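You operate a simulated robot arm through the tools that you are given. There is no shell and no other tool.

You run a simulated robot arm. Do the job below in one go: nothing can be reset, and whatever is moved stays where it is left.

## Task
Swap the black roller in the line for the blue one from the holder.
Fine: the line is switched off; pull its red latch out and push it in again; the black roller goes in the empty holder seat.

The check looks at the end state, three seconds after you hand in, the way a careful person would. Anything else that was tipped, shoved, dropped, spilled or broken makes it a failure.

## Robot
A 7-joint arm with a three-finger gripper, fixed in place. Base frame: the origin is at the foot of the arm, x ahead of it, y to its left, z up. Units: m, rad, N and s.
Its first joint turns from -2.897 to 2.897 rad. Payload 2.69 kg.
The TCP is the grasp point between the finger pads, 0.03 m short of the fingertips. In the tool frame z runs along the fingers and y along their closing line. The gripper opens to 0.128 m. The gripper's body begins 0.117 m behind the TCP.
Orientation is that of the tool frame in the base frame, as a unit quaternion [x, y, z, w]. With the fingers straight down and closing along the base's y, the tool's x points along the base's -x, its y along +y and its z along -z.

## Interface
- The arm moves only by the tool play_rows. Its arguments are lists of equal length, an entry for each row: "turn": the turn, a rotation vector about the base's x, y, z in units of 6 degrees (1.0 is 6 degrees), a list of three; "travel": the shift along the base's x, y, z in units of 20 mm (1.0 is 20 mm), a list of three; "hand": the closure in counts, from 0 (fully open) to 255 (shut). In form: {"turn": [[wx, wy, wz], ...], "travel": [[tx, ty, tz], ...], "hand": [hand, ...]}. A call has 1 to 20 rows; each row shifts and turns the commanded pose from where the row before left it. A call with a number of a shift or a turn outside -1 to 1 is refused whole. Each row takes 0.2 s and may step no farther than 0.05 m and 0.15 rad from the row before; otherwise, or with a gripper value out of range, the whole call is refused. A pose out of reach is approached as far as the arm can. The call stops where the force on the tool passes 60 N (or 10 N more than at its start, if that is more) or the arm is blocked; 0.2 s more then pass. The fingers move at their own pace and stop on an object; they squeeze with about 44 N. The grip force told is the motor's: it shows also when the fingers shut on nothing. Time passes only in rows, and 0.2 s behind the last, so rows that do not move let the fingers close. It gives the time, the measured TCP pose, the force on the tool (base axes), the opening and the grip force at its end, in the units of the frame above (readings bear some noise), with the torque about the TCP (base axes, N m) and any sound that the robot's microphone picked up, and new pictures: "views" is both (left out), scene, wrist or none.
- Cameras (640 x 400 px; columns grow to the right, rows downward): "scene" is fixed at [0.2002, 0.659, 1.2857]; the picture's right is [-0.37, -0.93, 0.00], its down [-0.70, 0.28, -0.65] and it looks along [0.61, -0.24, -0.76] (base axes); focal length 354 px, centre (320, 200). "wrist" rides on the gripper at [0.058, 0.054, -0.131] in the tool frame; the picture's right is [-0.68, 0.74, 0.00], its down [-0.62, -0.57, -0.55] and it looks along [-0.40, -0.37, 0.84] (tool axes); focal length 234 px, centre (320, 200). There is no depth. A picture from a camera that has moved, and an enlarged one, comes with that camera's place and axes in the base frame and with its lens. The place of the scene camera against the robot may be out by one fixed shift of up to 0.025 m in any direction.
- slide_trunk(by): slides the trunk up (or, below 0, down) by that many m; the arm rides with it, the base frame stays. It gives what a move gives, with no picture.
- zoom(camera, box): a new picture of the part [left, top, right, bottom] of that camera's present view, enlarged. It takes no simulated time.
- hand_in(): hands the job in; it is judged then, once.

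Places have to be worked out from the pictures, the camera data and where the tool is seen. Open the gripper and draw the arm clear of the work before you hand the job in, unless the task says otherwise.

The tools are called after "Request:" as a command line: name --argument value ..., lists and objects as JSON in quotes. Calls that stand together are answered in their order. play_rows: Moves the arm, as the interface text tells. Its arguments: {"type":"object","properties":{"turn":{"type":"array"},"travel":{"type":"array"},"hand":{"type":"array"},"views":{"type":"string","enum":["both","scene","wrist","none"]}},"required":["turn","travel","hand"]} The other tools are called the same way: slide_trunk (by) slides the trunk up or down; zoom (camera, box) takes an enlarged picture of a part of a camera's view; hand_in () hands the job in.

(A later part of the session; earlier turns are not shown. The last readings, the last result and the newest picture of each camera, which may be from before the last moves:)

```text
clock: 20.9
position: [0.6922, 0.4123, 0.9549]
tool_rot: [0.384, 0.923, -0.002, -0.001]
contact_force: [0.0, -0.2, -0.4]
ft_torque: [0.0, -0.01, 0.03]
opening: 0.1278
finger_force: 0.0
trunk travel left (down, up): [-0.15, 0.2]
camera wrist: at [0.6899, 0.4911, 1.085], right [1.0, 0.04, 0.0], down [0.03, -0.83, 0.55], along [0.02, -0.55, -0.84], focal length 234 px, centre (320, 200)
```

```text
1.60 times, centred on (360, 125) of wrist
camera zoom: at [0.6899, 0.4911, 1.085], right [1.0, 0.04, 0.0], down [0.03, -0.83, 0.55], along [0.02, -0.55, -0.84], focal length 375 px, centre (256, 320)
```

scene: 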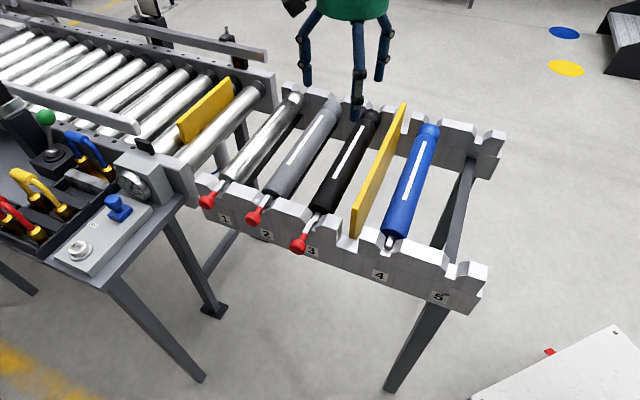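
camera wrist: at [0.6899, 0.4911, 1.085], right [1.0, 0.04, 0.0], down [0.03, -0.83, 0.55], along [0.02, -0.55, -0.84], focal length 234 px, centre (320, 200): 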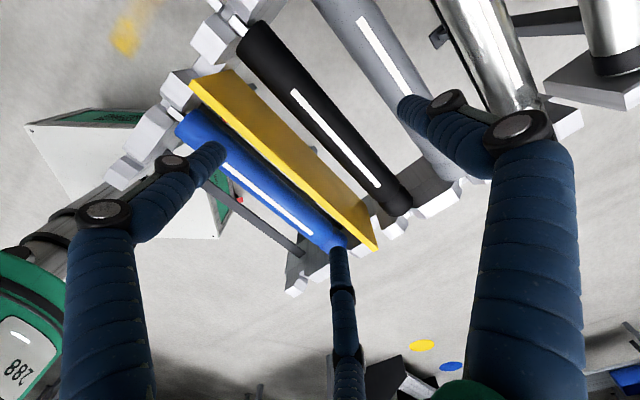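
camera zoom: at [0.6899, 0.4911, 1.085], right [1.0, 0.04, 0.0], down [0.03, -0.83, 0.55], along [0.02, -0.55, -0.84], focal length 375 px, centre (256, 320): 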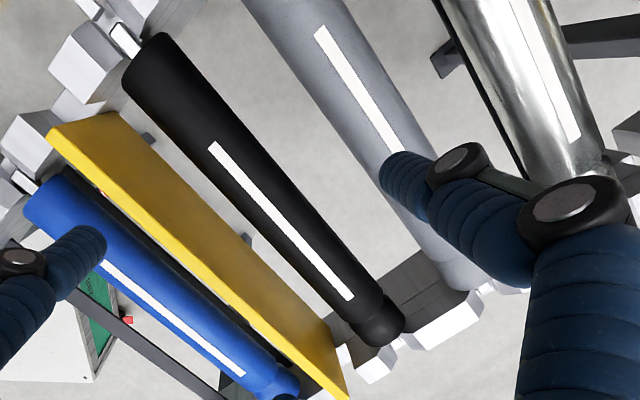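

The latch bar has cleared the shaft end. Triangulation gives:
- Black roller axis x+y≈1.104, top z≈0.778, diameter about 49 mm, mid-length at about (0.722, 0.382).
- Yellow plate top at about 0.80.

I move over the roller's middle, offset about 13 mm away from the thumb for the three-finger geometry.

Request:
play_rows --turn '[[0, 0, 0], [0, 0, 0], [0, 0, 0], [0, 0, 0], [0, 0, 0], [0, 0, 0]]' --travel '[[0.33, -0.65, 0], [0.33, -0.65, 0], [0.33, -0.64, 0], [0, 0, -1], [0, 0, -1], [0, 0, -1]]' --hand '[48, 48, 48, 48, 48, 48]'

Request:
zoom --camera "wrist" --box '[160, 0, 560, 250]'

Request:
zoom --camera "scene" --box '[250, 60, 450, 220]'

```text
clock: 22.3
position: [0.7117, 0.3728, 0.8938]
tool_rot: [0.384, 0.923, -0.001, -0.001]
contact_force: [0.0, -0.2, 0.3]
ft_torque: [-0.01, 0.01, -0.02]
opening: 0.1041
finger_force: 0.1
trunk travel left (down, up): [-0.15, 0.2]
camera wrist: at [0.7089, 0.4524, 1.0248], right [1.0, 0.04, 0.0], down [0.03, -0.83, 0.55], along [0.02, -0.55, -0.84], focal length 234 px, centre (320, 200)
```

scene: 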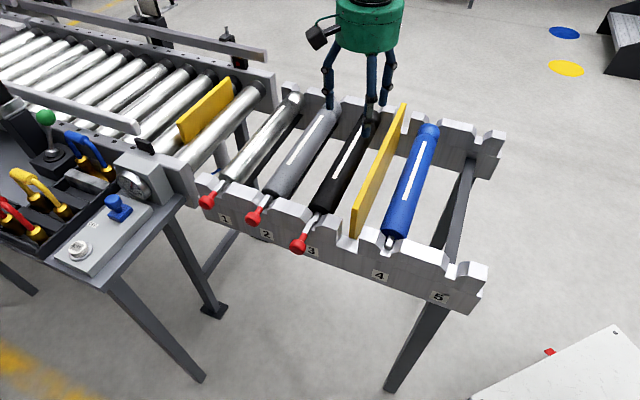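
wrist: 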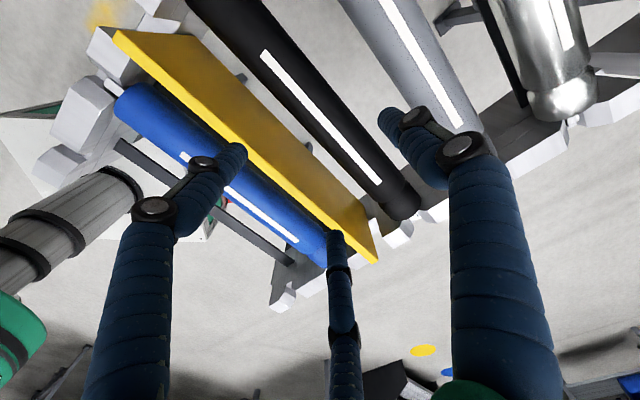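

```text
1.60 times, centred on (360, 125) of wrist
camera zoom: at [0.7089, 0.4524, 1.0248], right [1.0, 0.04, 0.0], down [0.03, -0.83, 0.55], along [0.02, -0.55, -0.84], focal length 375 px, centre (256, 320)
```

zoom: 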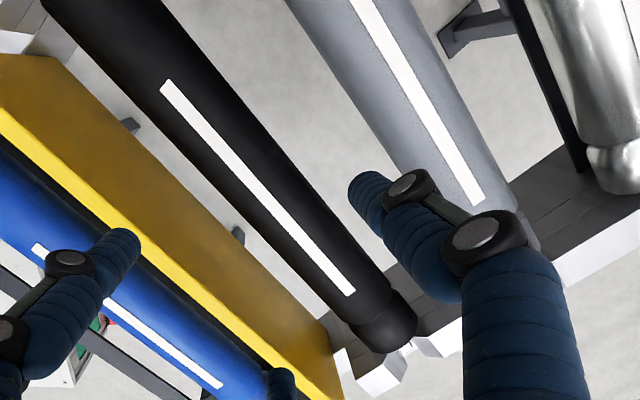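

```text
2.50 times, centred on (350, 140) of scene
camera zoom: at [0.2002, 0.659, 1.2857], right [-0.37, -0.93, 0.0], down [-0.7, 0.28, -0.65], along [0.61, -0.24, -0.76], focal length 885 px, centre (245, 350)
```

zoom: 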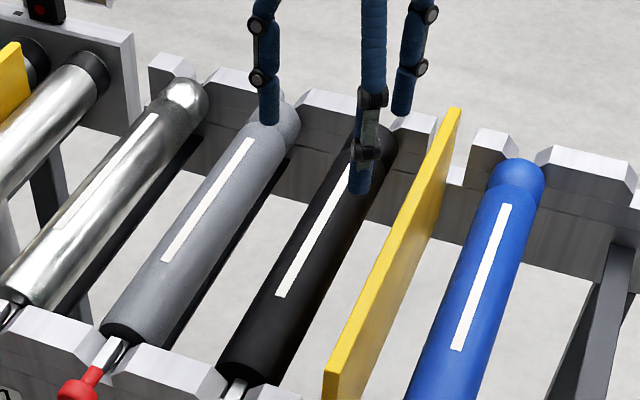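

The black roller axis is confirmed at x+y≈1.104 and the TCP is right on target. I descend to z of about 0.80 and check clearances.

Request:
play_rows --turn '[[0, 0, 0], [0, 0, 0], [0, 0, 0], [0, 0, 0], [0, 0, 0], [0, 0, 0]]' --travel '[[0.04, 0, -0.9], [0, 0, -0.9], [0, 0, -0.9], [0, 0, -0.9], [0, 0, -0.9], [0, 0, 0]]' --hand '[48, 48, 48, 48, 48, 48]'

Request:
zoom --camera "wrist" --box '[160, 50, 480, 250]'

Request:
zoom --camera "scene" --box '[250, 60, 450, 220]'

```text
clock: 23.7
position: [0.7096, 0.3726, 0.8038]
tool_rot: [0.383, 0.924, -0.002, 0.0]
contact_force: [-0.3, 0.0, 0.1]
ft_torque: [-0.03, 0.02, 0.02]
opening: 0.1038
finger_force: 0.0
trunk travel left (down, up): [-0.15, 0.2]
camera wrist: at [0.7078, 0.4519, 0.9349], right [1.0, 0.04, 0.0], down [0.03, -0.83, 0.55], along [0.02, -0.55, -0.84], focal length 234 px, centre (320, 200)
```

scene: 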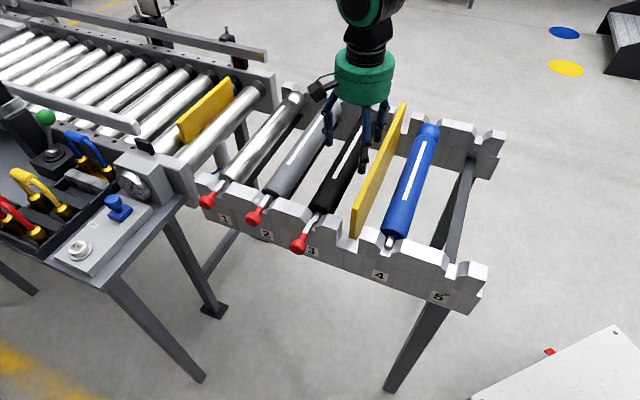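
wrist: 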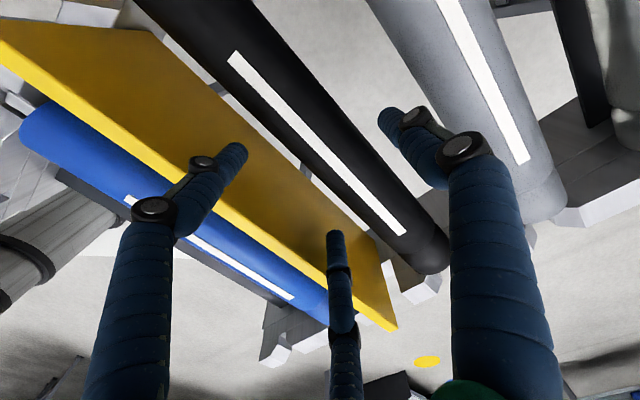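

```text
2.00 times, centred on (320, 150) of wrist
camera zoom: at [0.7078, 0.4519, 0.9349], right [1.0, 0.04, 0.0], down [0.03, -0.83, 0.55], along [0.02, -0.55, -0.84], focal length 468 px, centre (320, 300)
```

zoom: 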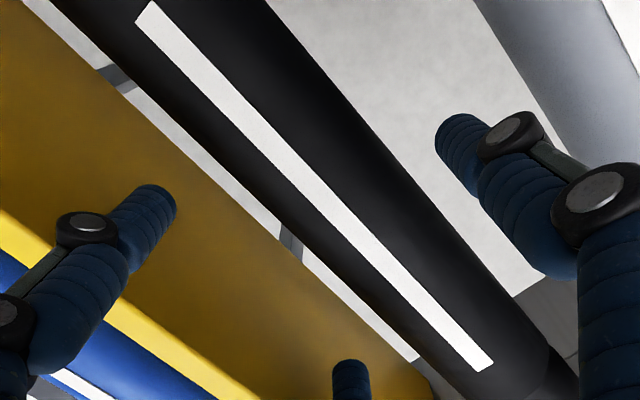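

```text
2.50 times, centred on (350, 140) of scene
camera zoom: at [0.2002, 0.659, 1.2857], right [-0.37, -0.93, 0.0], down [-0.7, 0.28, -0.65], along [0.61, -0.24, -0.76], focal length 885 px, centre (245, 350)
```

zoom: 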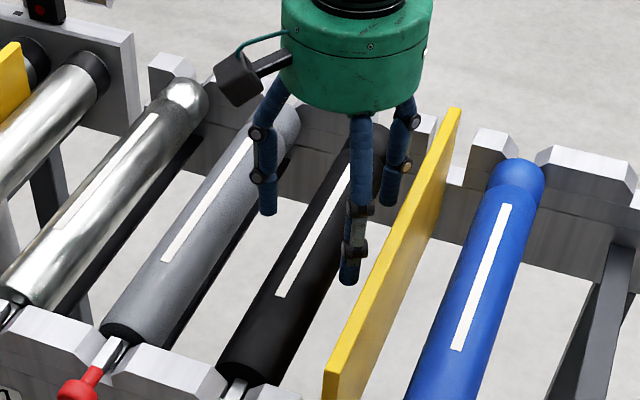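

The roller lies about 15 mm toward the thumb from the TCP (I want about 13 mm), so I shift slightly and descend the remaining 47 mm with fingers either side of the roller.

Request:
play_rows --turn '[[0, 0, 0], [0, 0, 0], [0, 0, 0], [0, 0, 0], [0, 0, 0], [0, 0, 0]]' --travel '[[0.08, 0.08, -0.3], [0, 0, -0.5], [0, 0, -0.5], [0, 0, -0.5], [0, 0, -0.5], [0, 0, 0]]' --hand '[48, 48, 48, 48, 48, 48]'

Request:
zoom --camera "wrist" --box '[160, 50, 480, 250]'

Request:
zoom --camera "scene" --box '[250, 60, 450, 220]'

```text
clock: 25.1
position: [0.7141, 0.3731, 0.7577]
tool_rot: [0.383, 0.924, -0.001, 0.0]
contact_force: [0.6, -0.3, 0.4]
ft_torque: [-0.01, 0.02, 0.03]
opening: 0.1038
finger_force: 0.0
trunk travel left (down, up): [-0.15, 0.2]
camera wrist: at [0.7116, 0.4524, 0.8888], right [1.0, 0.04, 0.0], down [0.03, -0.83, 0.55], along [0.02, -0.55, -0.84], focal length 234 px, centre (320, 200)
```

scene: 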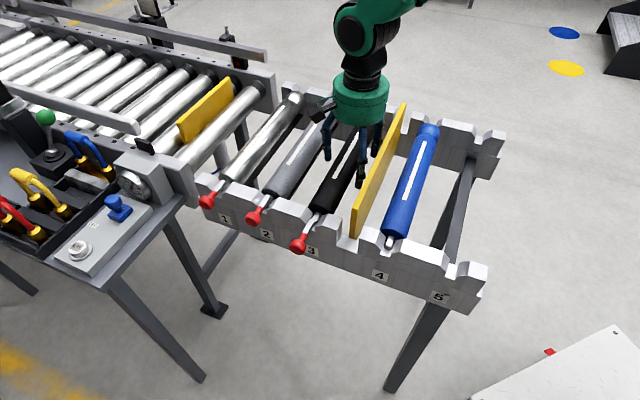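
wrist: 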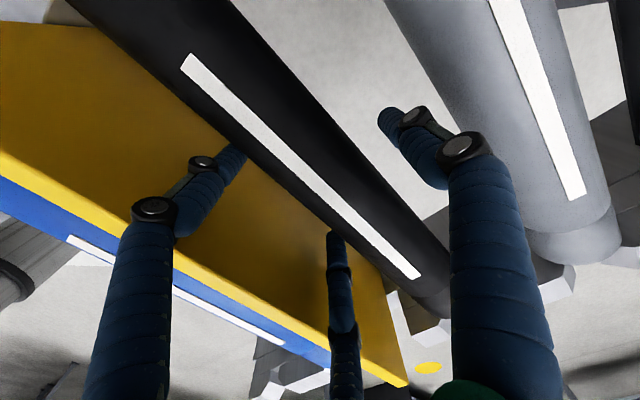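

```text
2.00 times, centred on (320, 150) of wrist
camera zoom: at [0.7116, 0.4524, 0.8888], right [1.0, 0.04, 0.0], down [0.03, -0.83, 0.55], along [0.02, -0.55, -0.84], focal length 468 px, centre (320, 300)
```

zoom: 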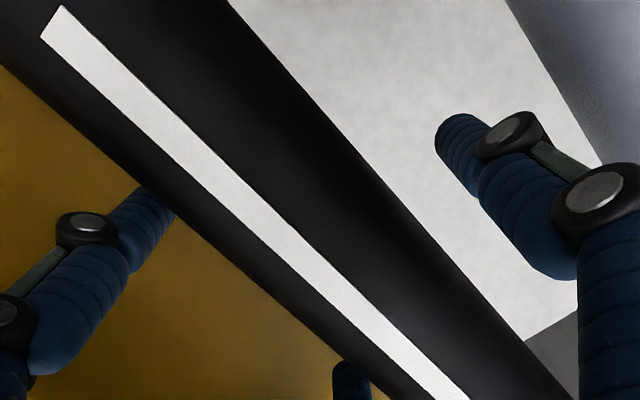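

```text
2.50 times, centred on (350, 140) of scene
camera zoom: at [0.2002, 0.659, 1.2857], right [-0.37, -0.93, 0.0], down [-0.7, 0.28, -0.65], along [0.61, -0.24, -0.76], focal length 885 px, centre (245, 350)
```

zoom: 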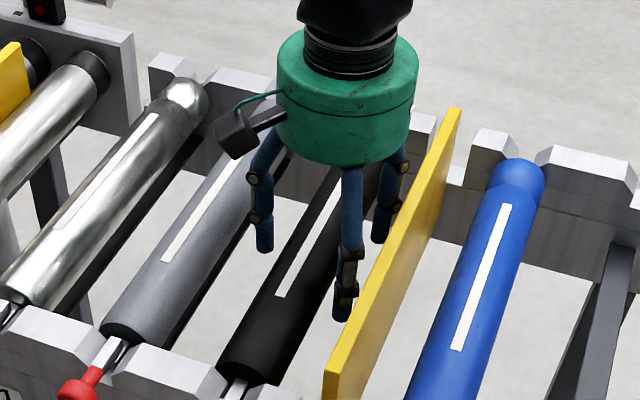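

Fingers straddle the black roller with no contact. I close on it.

Request:
play_rows --turn '[[0, 0, 0], [0, 0, 0], [0, 0, 0], [0, 0, 0], [0, 0, 0]]' --travel '[[0, 0, 0], [0, 0, 0], [0, 0, 0], [0, 0, 0], [0, 0, 0]]' --hand '[80, 100, 140, 255, 255]'

Request:
zoom --camera "wrist" --box '[160, 50, 480, 250]'

Request:
zoom --camera "scene" --box '[250, 60, 450, 220]'

```text
clock: 26.3
position: [0.7143, 0.3727, 0.7588]
tool_rot: [0.383, 0.924, 0.0, 0.0]
contact_force: [0.7, 1.9, 0.7]
ft_torque: [0.09, -0.03, 0.2]
opening: 0.0693
finger_force: 44.1
trunk travel left (down, up): [-0.15, 0.2]
camera wrist: at [0.7115, 0.4524, 0.8891], right [1.0, 0.04, 0.0], down [0.03, -0.83, 0.55], along [0.02, -0.55, -0.84], focal length 234 px, centre (320, 200)
```

scene: 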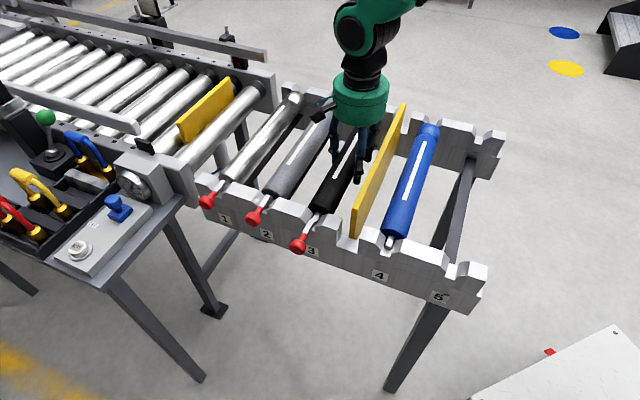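
wrist: 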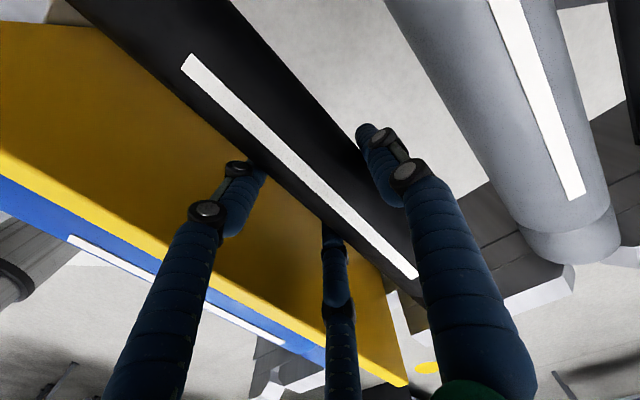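

```text
2.00 times, centred on (320, 150) of wrist
camera zoom: at [0.7115, 0.4524, 0.8891], right [1.0, 0.04, 0.0], down [0.03, -0.83, 0.55], along [0.02, -0.55, -0.84], focal length 468 px, centre (320, 300)
```

zoom: 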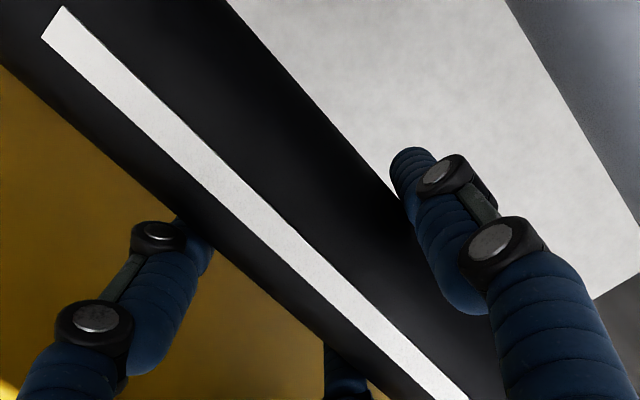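

```text
2.50 times, centred on (350, 140) of scene
camera zoom: at [0.2002, 0.659, 1.2857], right [-0.37, -0.93, 0.0], down [-0.7, 0.28, -0.65], along [0.61, -0.24, -0.76], focal length 885 px, centre (245, 350)
```

zoom: 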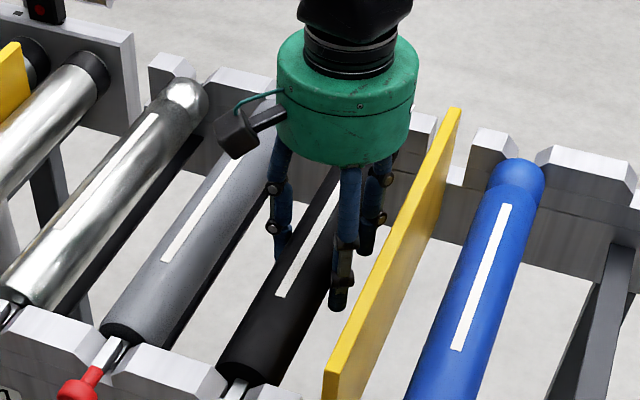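

A balanced grip at 69 mm opening, as the three-finger geometry predicted. I lift slowly by 20 mm and check the load and whether the latch binds.

Request:
play_rows --turn '[[0, 0, 0], [0, 0, 0], [0, 0, 0], [0, 0, 0], [0, 0, 0]]' --travel '[[0, 0, 0.25], [0, 0, 0.25], [0, 0, 0.25], [0, 0, 0.25], [0, 0, 0]]' --hand '[255, 255, 255, 255, 255]'

Request:
zoom --camera "scene" --box '[270, 80, 430, 260]'

```text
clock: 27.5
position: [0.7134, 0.373, 0.7774]
tool_rot: [0.383, 0.924, -0.002, -0.001]
contact_force: [-0.1, -0.6, -5.3]
ft_torque: [-0.03, 0.07, -0.02]
opening: 0.0691
finger_force: 44.4
trunk travel left (down, up): [-0.15, 0.2]
camera wrist: at [0.7113, 0.452, 0.9081], right [1.0, 0.04, 0.0], down [0.04, -0.83, 0.55], along [0.02, -0.55, -0.83], focal length 234 px, centre (320, 200)
```

scene: 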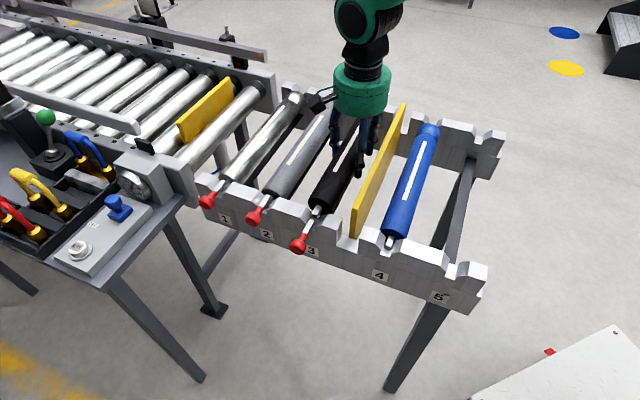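
wrist: 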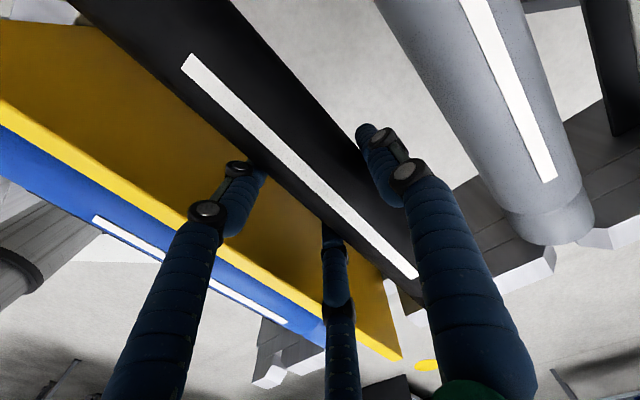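

```text
2.22 times, centred on (350, 170) of scene
camera zoom: at [0.2002, 0.659, 1.2857], right [-0.37, -0.93, 0.0], down [-0.7, 0.28, -0.65], along [0.61, -0.24, -0.76], focal length 786 px, centre (253, 267)
```

zoom: 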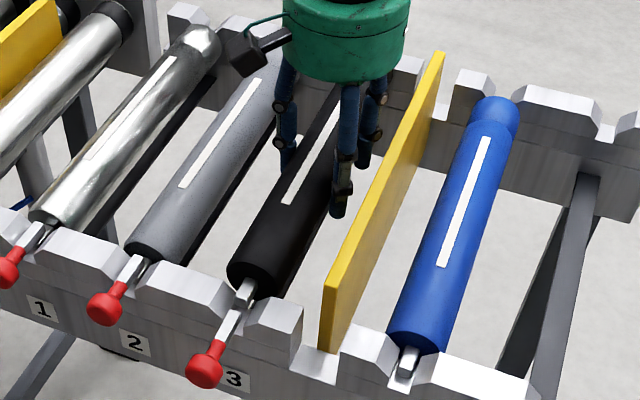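

The black roller lifts cleanly (about 5 N), with the shaft free of the latch. I raise it well above the plate.

Request:
play_rows --turn '[[0, 0, 0], [0, 0, 0], [0, 0, 0], [0, 0, 0], [0, 0, 0], [0, 0, 0], [0, 0, 0], [0, 0, 0], [0, 0, 0], [0, 0, 0], [0, 0, 0]]' --travel '[[0, 0, 0.4], [0, 0, 0.6], [0, 0, 0.6], [0, 0, 0.6], [0, 0, 0.6], [0, 0, 0.6], [0, 0, 0.6], [0, 0, 0.6], [0, 0, 0.6], [0, 0, 0.6], [0, 0, 0]]' --hand '[255, 255, 255, 255, 255, 255, 255, 255, 255, 255, 255]'

Request:
zoom --camera "scene" --box '[270, 60, 510, 320]'

```text
clock: 29.9
position: [0.7156, 0.3721, 0.8927]
tool_rot: [0.383, 0.924, -0.001, 0.0]
contact_force: [-0.1, -0.3, -4.0]
ft_torque: [-0.02, 0.03, 0.01]
opening: 0.069
finger_force: 44.0
trunk travel left (down, up): [-0.15, 0.2]
camera wrist: at [0.7131, 0.4523, 1.0236], right [1.0, 0.04, 0.0], down [0.04, -0.83, 0.55], along [0.02, -0.55, -0.84], focal length 234 px, centre (320, 200)
```

scene: 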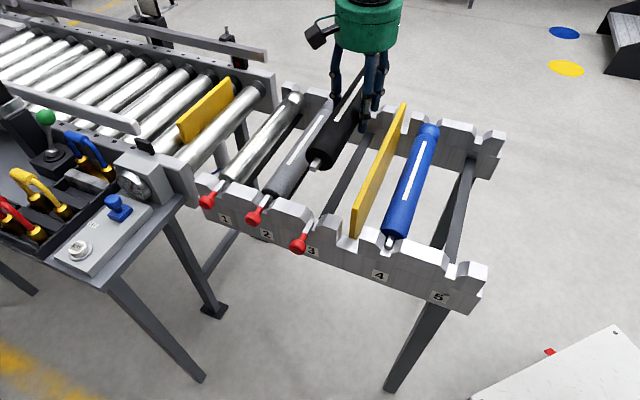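
wrist: 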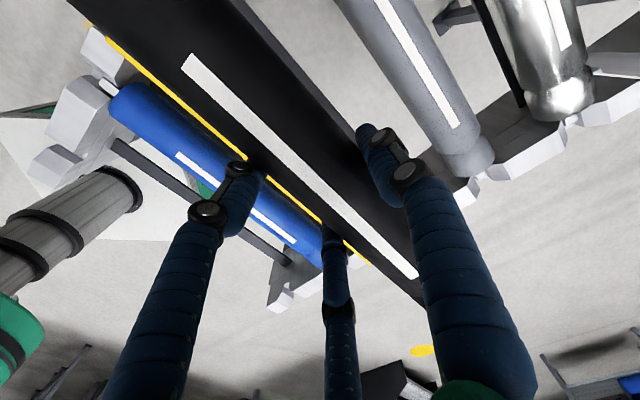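

```text
1.54 times, centred on (390, 190) of scene
camera zoom: at [0.2002, 0.659, 1.2857], right [-0.37, -0.93, 0.0], down [-0.7, 0.28, -0.65], along [0.61, -0.24, -0.76], focal length 544 px, centre (212, 215)
```

zoom: 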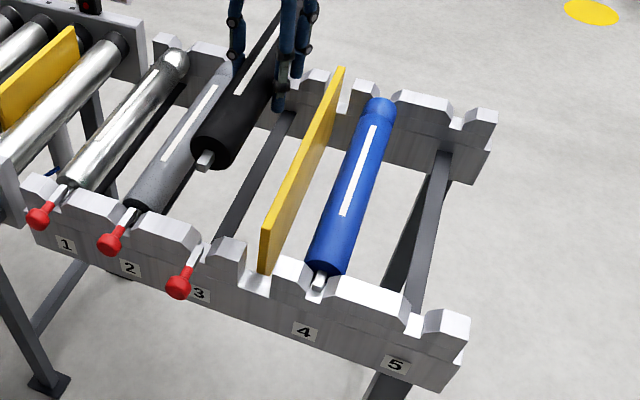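

I carry the roller along -u for 0.20 m, level, toward seat 5.

Request:
play_rows --turn '[[0, 0, 0], [0, 0, 0], [0, 0, 0], [0, 0, 0], [0, 0, 0], [0, 0, 0], [0, 0, 0], [0, 0, 0], [0, 0, 0], [0, 0, 0], [0, 0, 0], [0, 0, 0]]' --travel '[[-0.35, -0.35, 0], [-0.7, -0.7, 0], [-0.7, -0.7, 0], [-0.7, -0.7, 0], [-0.7, -0.7, 0], [-0.7, -0.7, 0], [-0.7, -0.7, 0], [-0.7, -0.7, 0], [-0.7, -0.7, 0], [-0.7, -0.7, 0], [-0.42, -0.42, 0], [0, 0, 0]]' --hand '[255, 255, 255, 255, 255, 255, 255, 255, 255, 255, 255, 255]'

Request:
zoom --camera "scene" --box '[350, 80, 510, 320]'

Request:
zoom --camera "wrist" --box '[0, 0, 400, 250]'

```text
clock: 32.5
position: [0.5734, 0.2315, 0.8938]
tool_rot: [0.384, 0.924, -0.002, -0.001]
contact_force: [0.2, -0.1, -5.6]
ft_torque: [-0.05, 0.05, 0.02]
opening: 0.0693
finger_force: 44.4
trunk travel left (down, up): [-0.15, 0.2]
camera wrist: at [0.5706, 0.3113, 1.0243], right [1.0, 0.04, 0.0], down [0.03, -0.83, 0.55], along [0.02, -0.55, -0.84], focal length 234 px, centre (320, 200)
```

scene: 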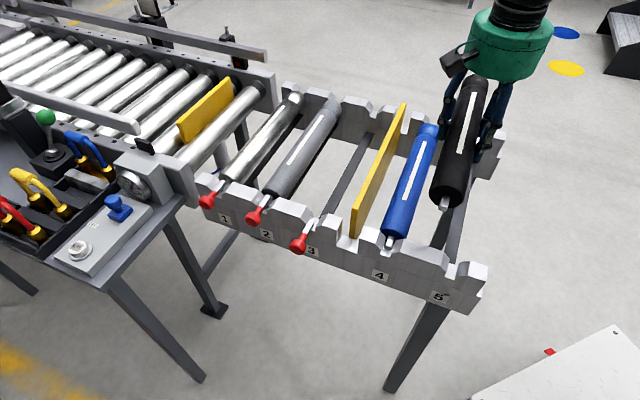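
wrist: 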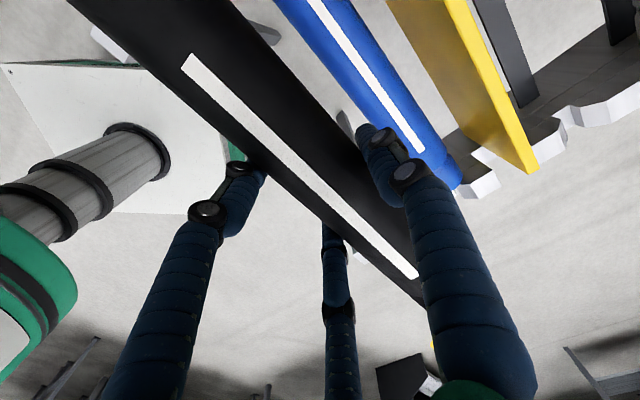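

```text
1.67 times, centred on (430, 200) of scene
camera zoom: at [0.2002, 0.659, 1.2857], right [-0.37, -0.93, 0.0], down [-0.7, 0.28, -0.65], along [0.61, -0.24, -0.76], focal length 590 px, centre (137, 200)
```

zoom: 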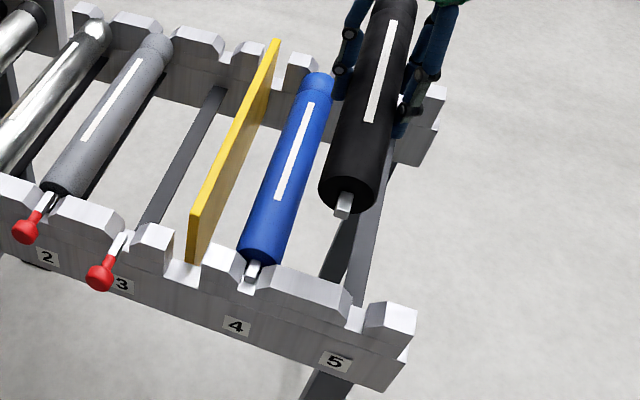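

```text
1.60 times, centred on (200, 125) of wrist
camera zoom: at [0.5706, 0.3113, 1.0243], right [1.0, 0.04, 0.0], down [0.03, -0.83, 0.55], along [0.02, -0.55, -0.84], focal length 375 px, centre (512, 320)
```

zoom: 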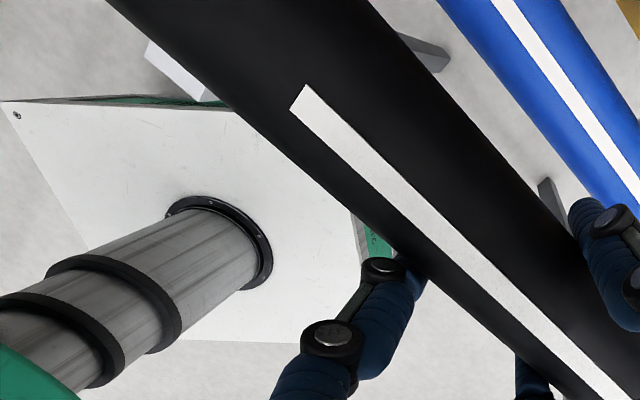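

I zoom in closely on slots 4 and 5 to measure their spacing precisely before aligning.

Request:
zoom --camera "scene" --box '[370, 220, 490, 310]'

Request:
zoom --camera "scene" --box '[410, 110, 530, 200]'

```text
4.44 times, centred on (430, 265) of scene
camera zoom: at [0.2002, 0.659, 1.2857], right [-0.37, -0.93, 0.0], down [-0.7, 0.28, -0.65], along [0.61, -0.24, -0.76], focal length 1573 px, centre (-169, -89)
```

zoom: 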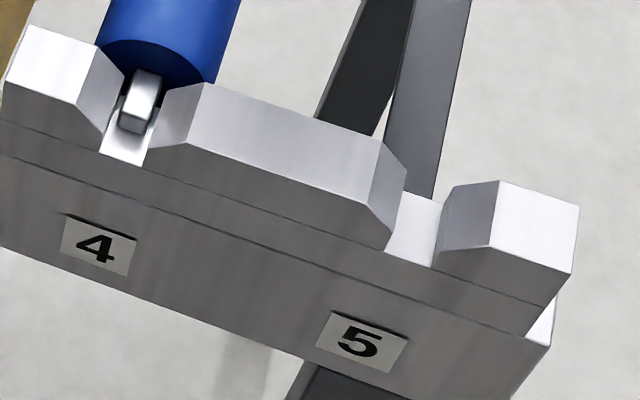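

```text
4.44 times, centred on (470, 155) of scene
camera zoom: at [0.2002, 0.659, 1.2857], right [-0.37, -0.93, 0.0], down [-0.7, 0.28, -0.65], along [0.61, -0.24, -0.76], focal length 1573 px, centre (-347, 400)
```

zoom: 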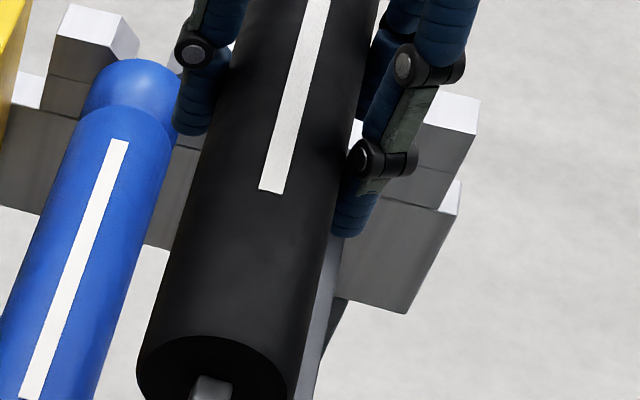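

Slots 4 and 5 are about 0.114 m apart, so seat 5 is at Q≈0.5245 (Q is distance along the row). I shift the last 56 mm along -u and lower to just above the teeth to check alignment.

Request:
play_rows --turn '[[0, 0, 0], [0, 0, 0], [0, 0, 0], [0, 0, 0], [0, 0, 0], [0, 0, 0], [0, 0, 0], [0, 0, 0], [0, 0, 0], [0, 0, 0]]' --travel '[[-0.5, -0.5, 0], [-0.5, -0.5, 0], [-0.5, -0.5, 0], [-0.485, -0.485, 0], [0, 0, -0.7], [0, 0, -0.7], [0, 0, -0.7], [0, 0, -0.7], [0, 0, -0.7], [0, 0, 0]]' --hand '[255, 255, 255, 255, 255, 255, 255, 255, 255, 255]'

Request:
zoom --camera "scene" --box '[370, 200, 490, 310]'

Request:
zoom --camera "scene" --box '[410, 90, 530, 180]'

```text
clock: 34.7
position: [0.5331, 0.1939, 0.8211]
tool_rot: [0.383, 0.924, -0.001, 0.0]
contact_force: [0.0, 0.6, -6.1]
ft_torque: [-0.05, 0.06, -0.03]
opening: 0.0695
finger_force: 44.4
trunk travel left (down, up): [-0.15, 0.2]
camera wrist: at [0.5305, 0.272, 0.9528], right [1.0, 0.04, 0.0], down [0.03, -0.83, 0.55], along [0.02, -0.55, -0.84], focal length 234 px, centre (320, 200)
```

scene: 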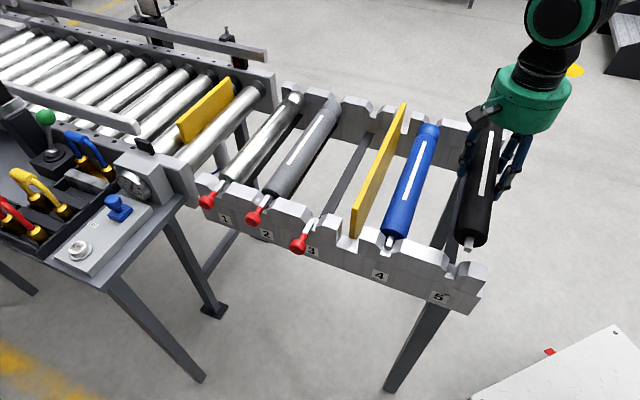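
wrist: 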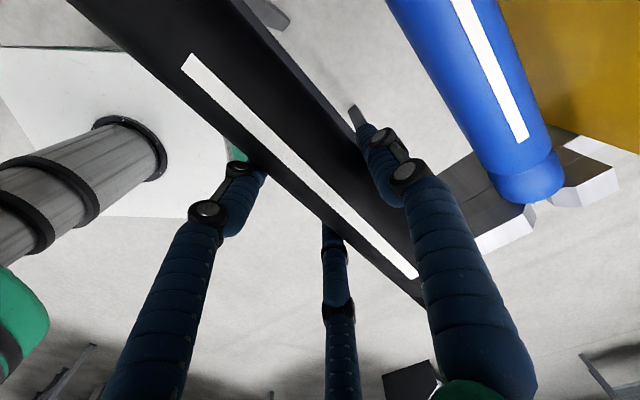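

```text
3.64 times, centred on (430, 255) of scene
camera zoom: at [0.2002, 0.659, 1.2857], right [-0.37, -0.93, 0.0], down [-0.7, 0.28, -0.65], along [0.61, -0.24, -0.76], focal length 1287 px, centre (-80, 0)
```

zoom: 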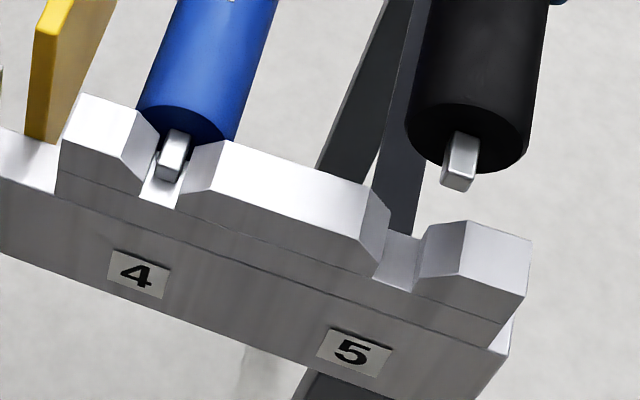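

```text
4.44 times, centred on (470, 135) of scene
camera zoom: at [0.2002, 0.659, 1.2857], right [-0.37, -0.93, 0.0], down [-0.7, 0.28, -0.65], along [0.61, -0.24, -0.76], focal length 1573 px, centre (-347, 489)
```

zoom: 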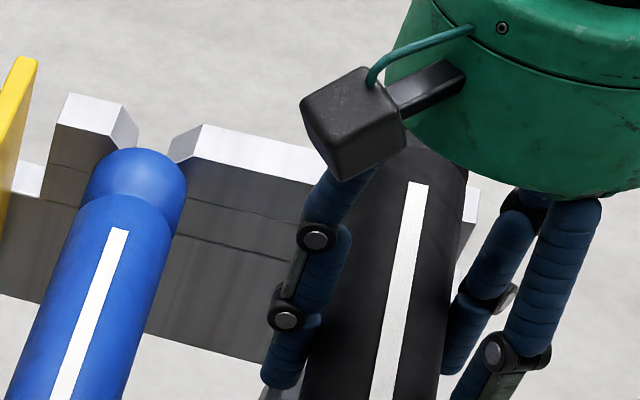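

Comparing the black shaft with slot 5 (against blue in slot 4) shows the roller about 4 mm too far along -u. I correct by +4 mm along u and lower another 25 mm to check.

Request:
play_rows --turn '[[0, 0, 0], [0, 0, 0], [0, 0, 0], [0, 0, 0], [0, 0, 0]]' --travel '[[0.14, 0.14, 0], [0, 0, -0.4], [0, 0, -0.4], [0, 0, -0.45], [0, 0, 0]]' --hand '[255, 255, 255, 255, 255]'

Request:
zoom --camera "scene" --box '[370, 200, 490, 310]'

Request:
zoom --camera "scene" --box '[410, 90, 530, 180]'

Request:
zoom --camera "wrist" --box '[340, 120, 640, 300]'

```text
clock: 35.9
position: [0.5346, 0.1944, 0.798]
tool_rot: [0.384, 0.923, -0.001, 0.0]
contact_force: [0.7, -0.3, -5.4]
ft_torque: [-0.06, 0.03, -0.03]
opening: 0.0692
finger_force: 44.2
trunk travel left (down, up): [-0.15, 0.2]
camera wrist: at [0.5324, 0.2747, 0.9288], right [1.0, 0.04, 0.0], down [0.03, -0.83, 0.55], along [0.02, -0.55, -0.84], focal length 234 px, centre (320, 200)
```

scene: 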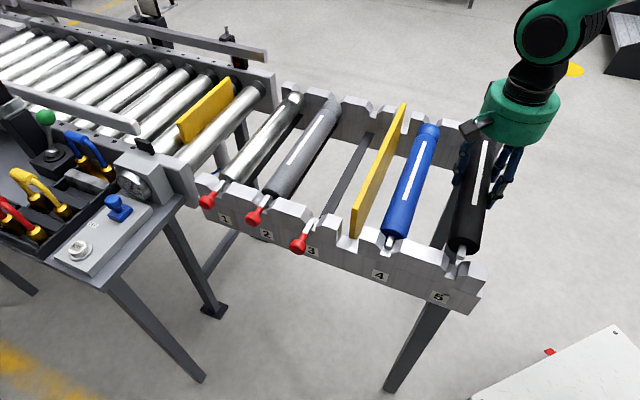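
wrist: 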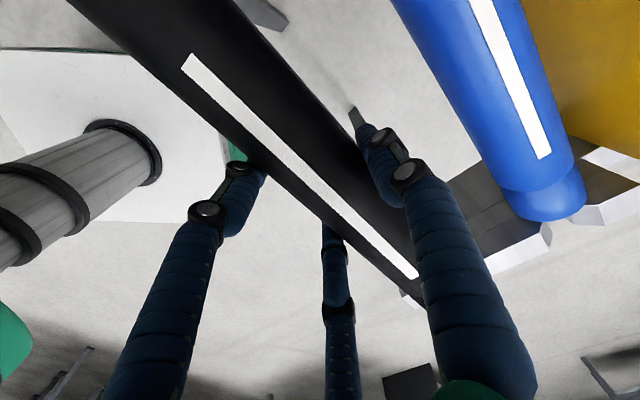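

```text
3.64 times, centred on (430, 255) of scene
camera zoom: at [0.2002, 0.659, 1.2857], right [-0.37, -0.93, 0.0], down [-0.7, 0.28, -0.65], along [0.61, -0.24, -0.76], focal length 1287 px, centre (-80, 0)
```

zoom: 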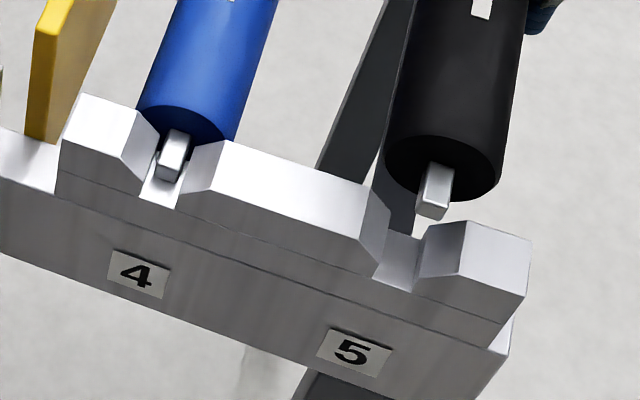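

```text
4.44 times, centred on (470, 135) of scene
camera zoom: at [0.2002, 0.659, 1.2857], right [-0.37, -0.93, 0.0], down [-0.7, 0.28, -0.65], along [0.61, -0.24, -0.76], focal length 1573 px, centre (-347, 489)
```

zoom: 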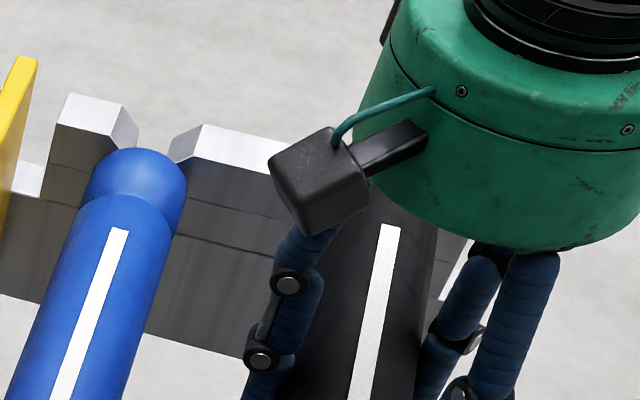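

```text
2.13 times, centred on (490, 210) of wrist
camera zoom: at [0.5324, 0.2747, 0.9288], right [1.0, 0.04, 0.0], down [0.03, -0.83, 0.55], along [0.02, -0.55, -0.84], focal length 500 px, centre (-43, 179)
```

zoom: 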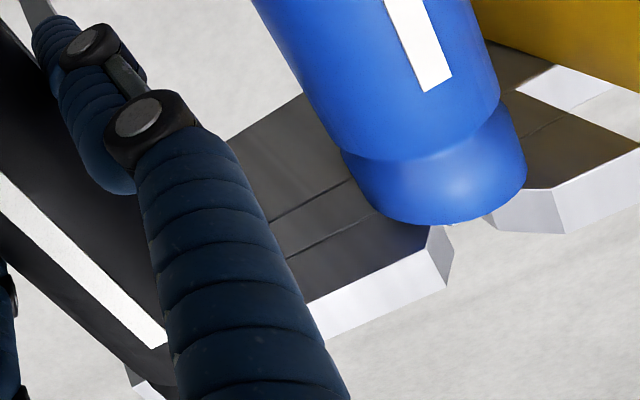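

Alignment is now within about 1 mm in both directions. I nudge 1 mm more and lower most of the way, watching the force.

Request:
play_rows --turn '[[0, 0, 0], [0, 0, 0], [0, 0, 0], [0, 0, 0], [0, 0, 0], [0, 0, 0]]' --travel '[[0.035, 0.035, 0], [0, 0, -0.35], [0, 0, -0.35], [0, 0, -0.35], [0, 0, -0.35], [0, 0, 0]]' --hand '[255, 255, 255, 255, 255, 255]'

Request:
zoom --camera "scene" --box '[370, 200, 490, 310]'

Request:
zoom --camera "scene" --box '[400, 90, 520, 180]'

```text
clock: 37.3
position: [0.5375, 0.1958, 0.771]
tool_rot: [0.383, 0.924, -0.001, -0.001]
contact_force: [0.2, 0.2, -5.5]
ft_torque: [0.0, 0.02, -0.01]
opening: 0.0693
finger_force: 43.9
trunk travel left (down, up): [-0.15, 0.2]
camera wrist: at [0.5348, 0.276, 0.9018], right [1.0, 0.04, 0.0], down [0.03, -0.83, 0.55], along [0.02, -0.55, -0.84], focal length 234 px, centre (320, 200)
```

scene: 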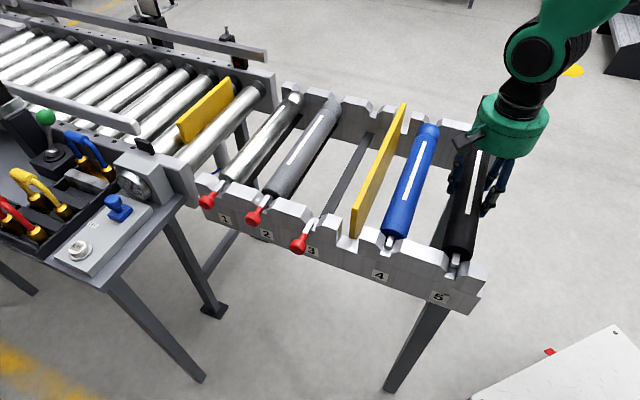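
wrist: 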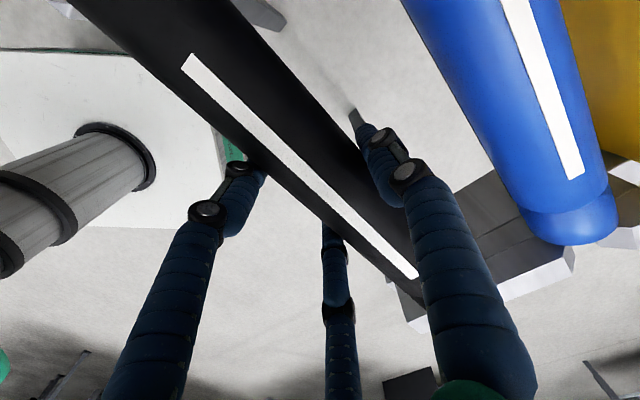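

```text
3.64 times, centred on (430, 255) of scene
camera zoom: at [0.2002, 0.659, 1.2857], right [-0.37, -0.93, 0.0], down [-0.7, 0.28, -0.65], along [0.61, -0.24, -0.76], focal length 1287 px, centre (-80, 0)
```

zoom: 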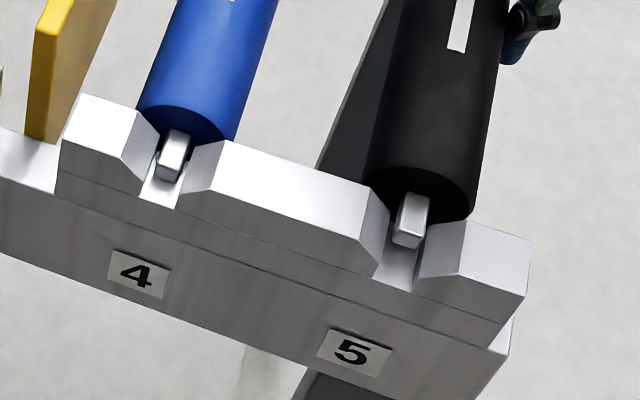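

```text
4.44 times, centred on (460, 135) of scene
camera zoom: at [0.2002, 0.659, 1.2857], right [-0.37, -0.93, 0.0], down [-0.7, 0.28, -0.65], along [0.61, -0.24, -0.76], focal length 1573 px, centre (-302, 489)
```

zoom: 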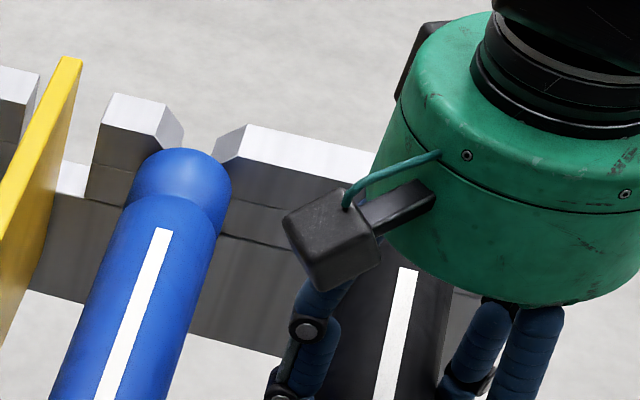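

The shaft is entering slot 5 cleanly with no side force. I lower the last ~12 mm in fine steps until it seats.

Request:
play_rows --turn '[[0, 0, 0], [0, 0, 0], [0, 0, 0], [0, 0, 0], [0, 0, 0], [0, 0, 0]]' --travel '[[0, 0, -0.14], [0, 0, -0.14], [0, 0, -0.14], [0, 0, -0.12], [0, 0, -0.1], [0, 0, 0]]' --hand '[255, 255, 255, 255, 255, 255]'

Request:
zoom --camera "scene" --box '[370, 200, 490, 310]'

```text
clock: 38.7
position: [0.5352, 0.1959, 0.7596]
tool_rot: [0.383, 0.924, -0.001, 0.0]
contact_force: [-13.0, 5.5, 21.7]
ft_torque: [0.58, 0.05, -0.17]
opening: 0.0691
finger_force: 44.3
trunk travel left (down, up): [-0.15, 0.2]
camera wrist: at [0.5338, 0.2754, 0.8892], right [1.0, 0.04, 0.0], down [0.03, -0.83, 0.55], along [0.02, -0.55, -0.84], focal length 234 px, centre (320, 200)
```

scene: 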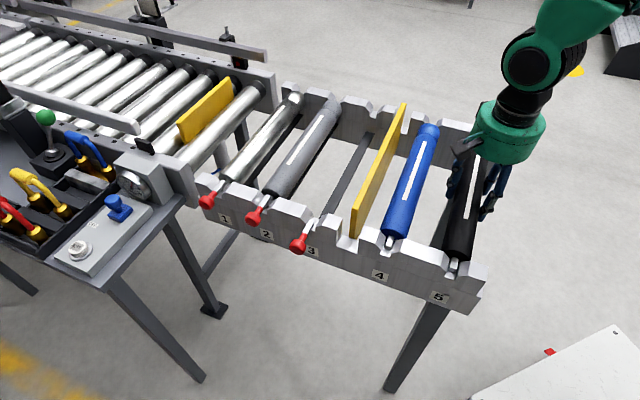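
wrist: 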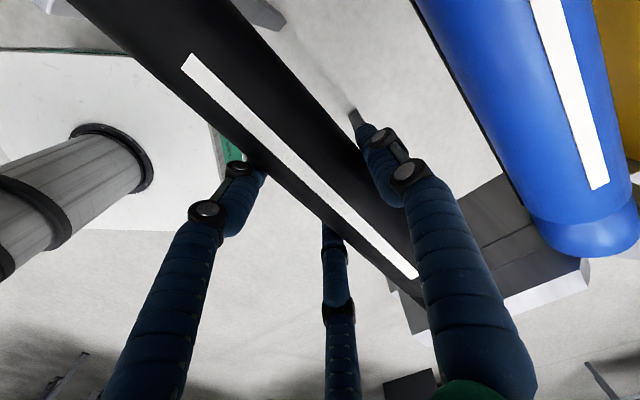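

```text
3.64 times, centred on (430, 255) of scene
camera zoom: at [0.2002, 0.659, 1.2857], right [-0.37, -0.93, 0.0], down [-0.7, 0.28, -0.65], along [0.61, -0.24, -0.76], focal length 1287 px, centre (-80, 0)
```

zoom: 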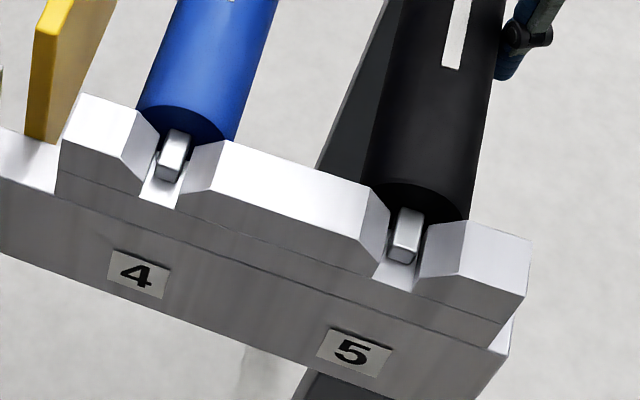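

The black roller is seated at the same TCP height it had in seat 3 (0.758). I open the hand and rise straight up.

Request:
play_rows --turn '[[0, 0, 0], [0, 0, 0], [0, 0, 0], [0, 0, 0], [0, 0, 0], [0, 0, 0], [0, 0, 0], [0, 0, 0], [0, 0, 0], [0, 0, 0]]' --travel '[[0, 0, 0], [0, 0, 0], [0, 0, 0], [0, 0, 0.5], [0, 0, 1], [0, 0, 1], [0, 0, 1], [0, 0, 1], [0, 0, 1], [0, 0, 0]]' --hand '[90, 48, 48, 48, 48, 48, 48, 48, 48, 48]'

Request:
zoom --camera "scene" --box '[370, 200, 490, 310]'

Request:
zoom --camera "scene" --box '[400, 90, 520, 180]'

Request:
zoom --camera "wrist" --box '[100, 0, 640, 340]'

```text
clock: 40.9
position: [0.5361, 0.1956, 0.8684]
tool_rot: [0.383, 0.924, 0.0, 0.0]
contact_force: [0.1, 0.7, 0.2]
ft_torque: [0.0, -0.02, -0.01]
opening: 0.1043
finger_force: 0.0
trunk travel left (down, up): [-0.15, 0.2]
camera wrist: at [0.5343, 0.2754, 0.9993], right [1.0, 0.04, 0.0], down [0.03, -0.83, 0.55], along [0.02, -0.55, -0.84], focal length 234 px, centre (320, 200)
```

scene: 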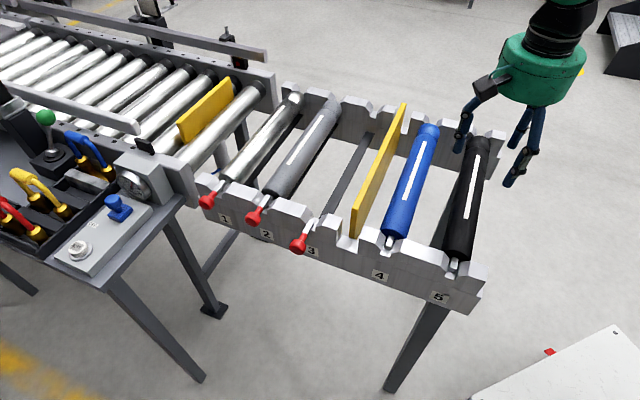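
wrist: 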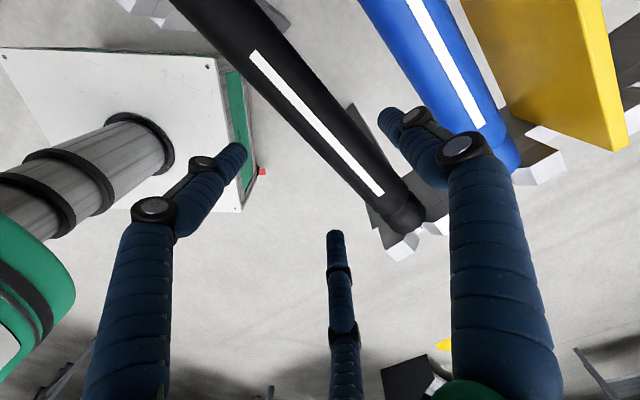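

```text
3.64 times, centred on (430, 255) of scene
camera zoom: at [0.2002, 0.659, 1.2857], right [-0.37, -0.93, 0.0], down [-0.7, 0.28, -0.65], along [0.61, -0.24, -0.76], focal length 1287 px, centre (-80, 0)
```

zoom: 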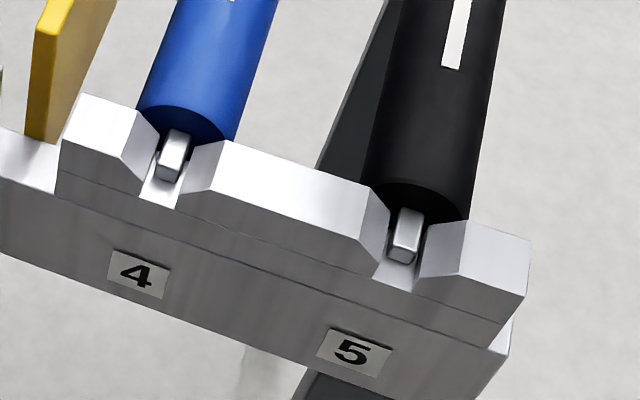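

```text
4.44 times, centred on (460, 135) of scene
camera zoom: at [0.2002, 0.659, 1.2857], right [-0.37, -0.93, 0.0], down [-0.7, 0.28, -0.65], along [0.61, -0.24, -0.76], focal length 1573 px, centre (-302, 489)
```

zoom: 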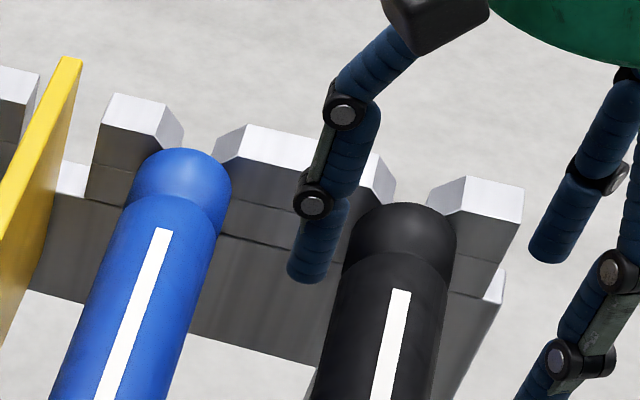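

```text
1.18 times, centred on (370, 170) of wrist
camera zoom: at [0.5343, 0.2754, 0.9993], right [1.0, 0.04, 0.0], down [0.03, -0.83, 0.55], along [0.02, -0.55, -0.84], focal length 276 px, centre (261, 235)
```

zoom: 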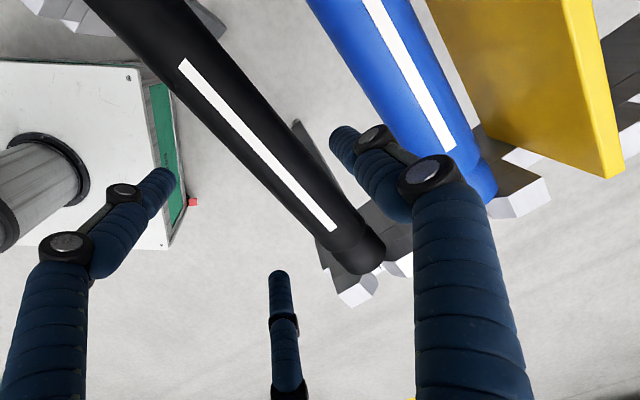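

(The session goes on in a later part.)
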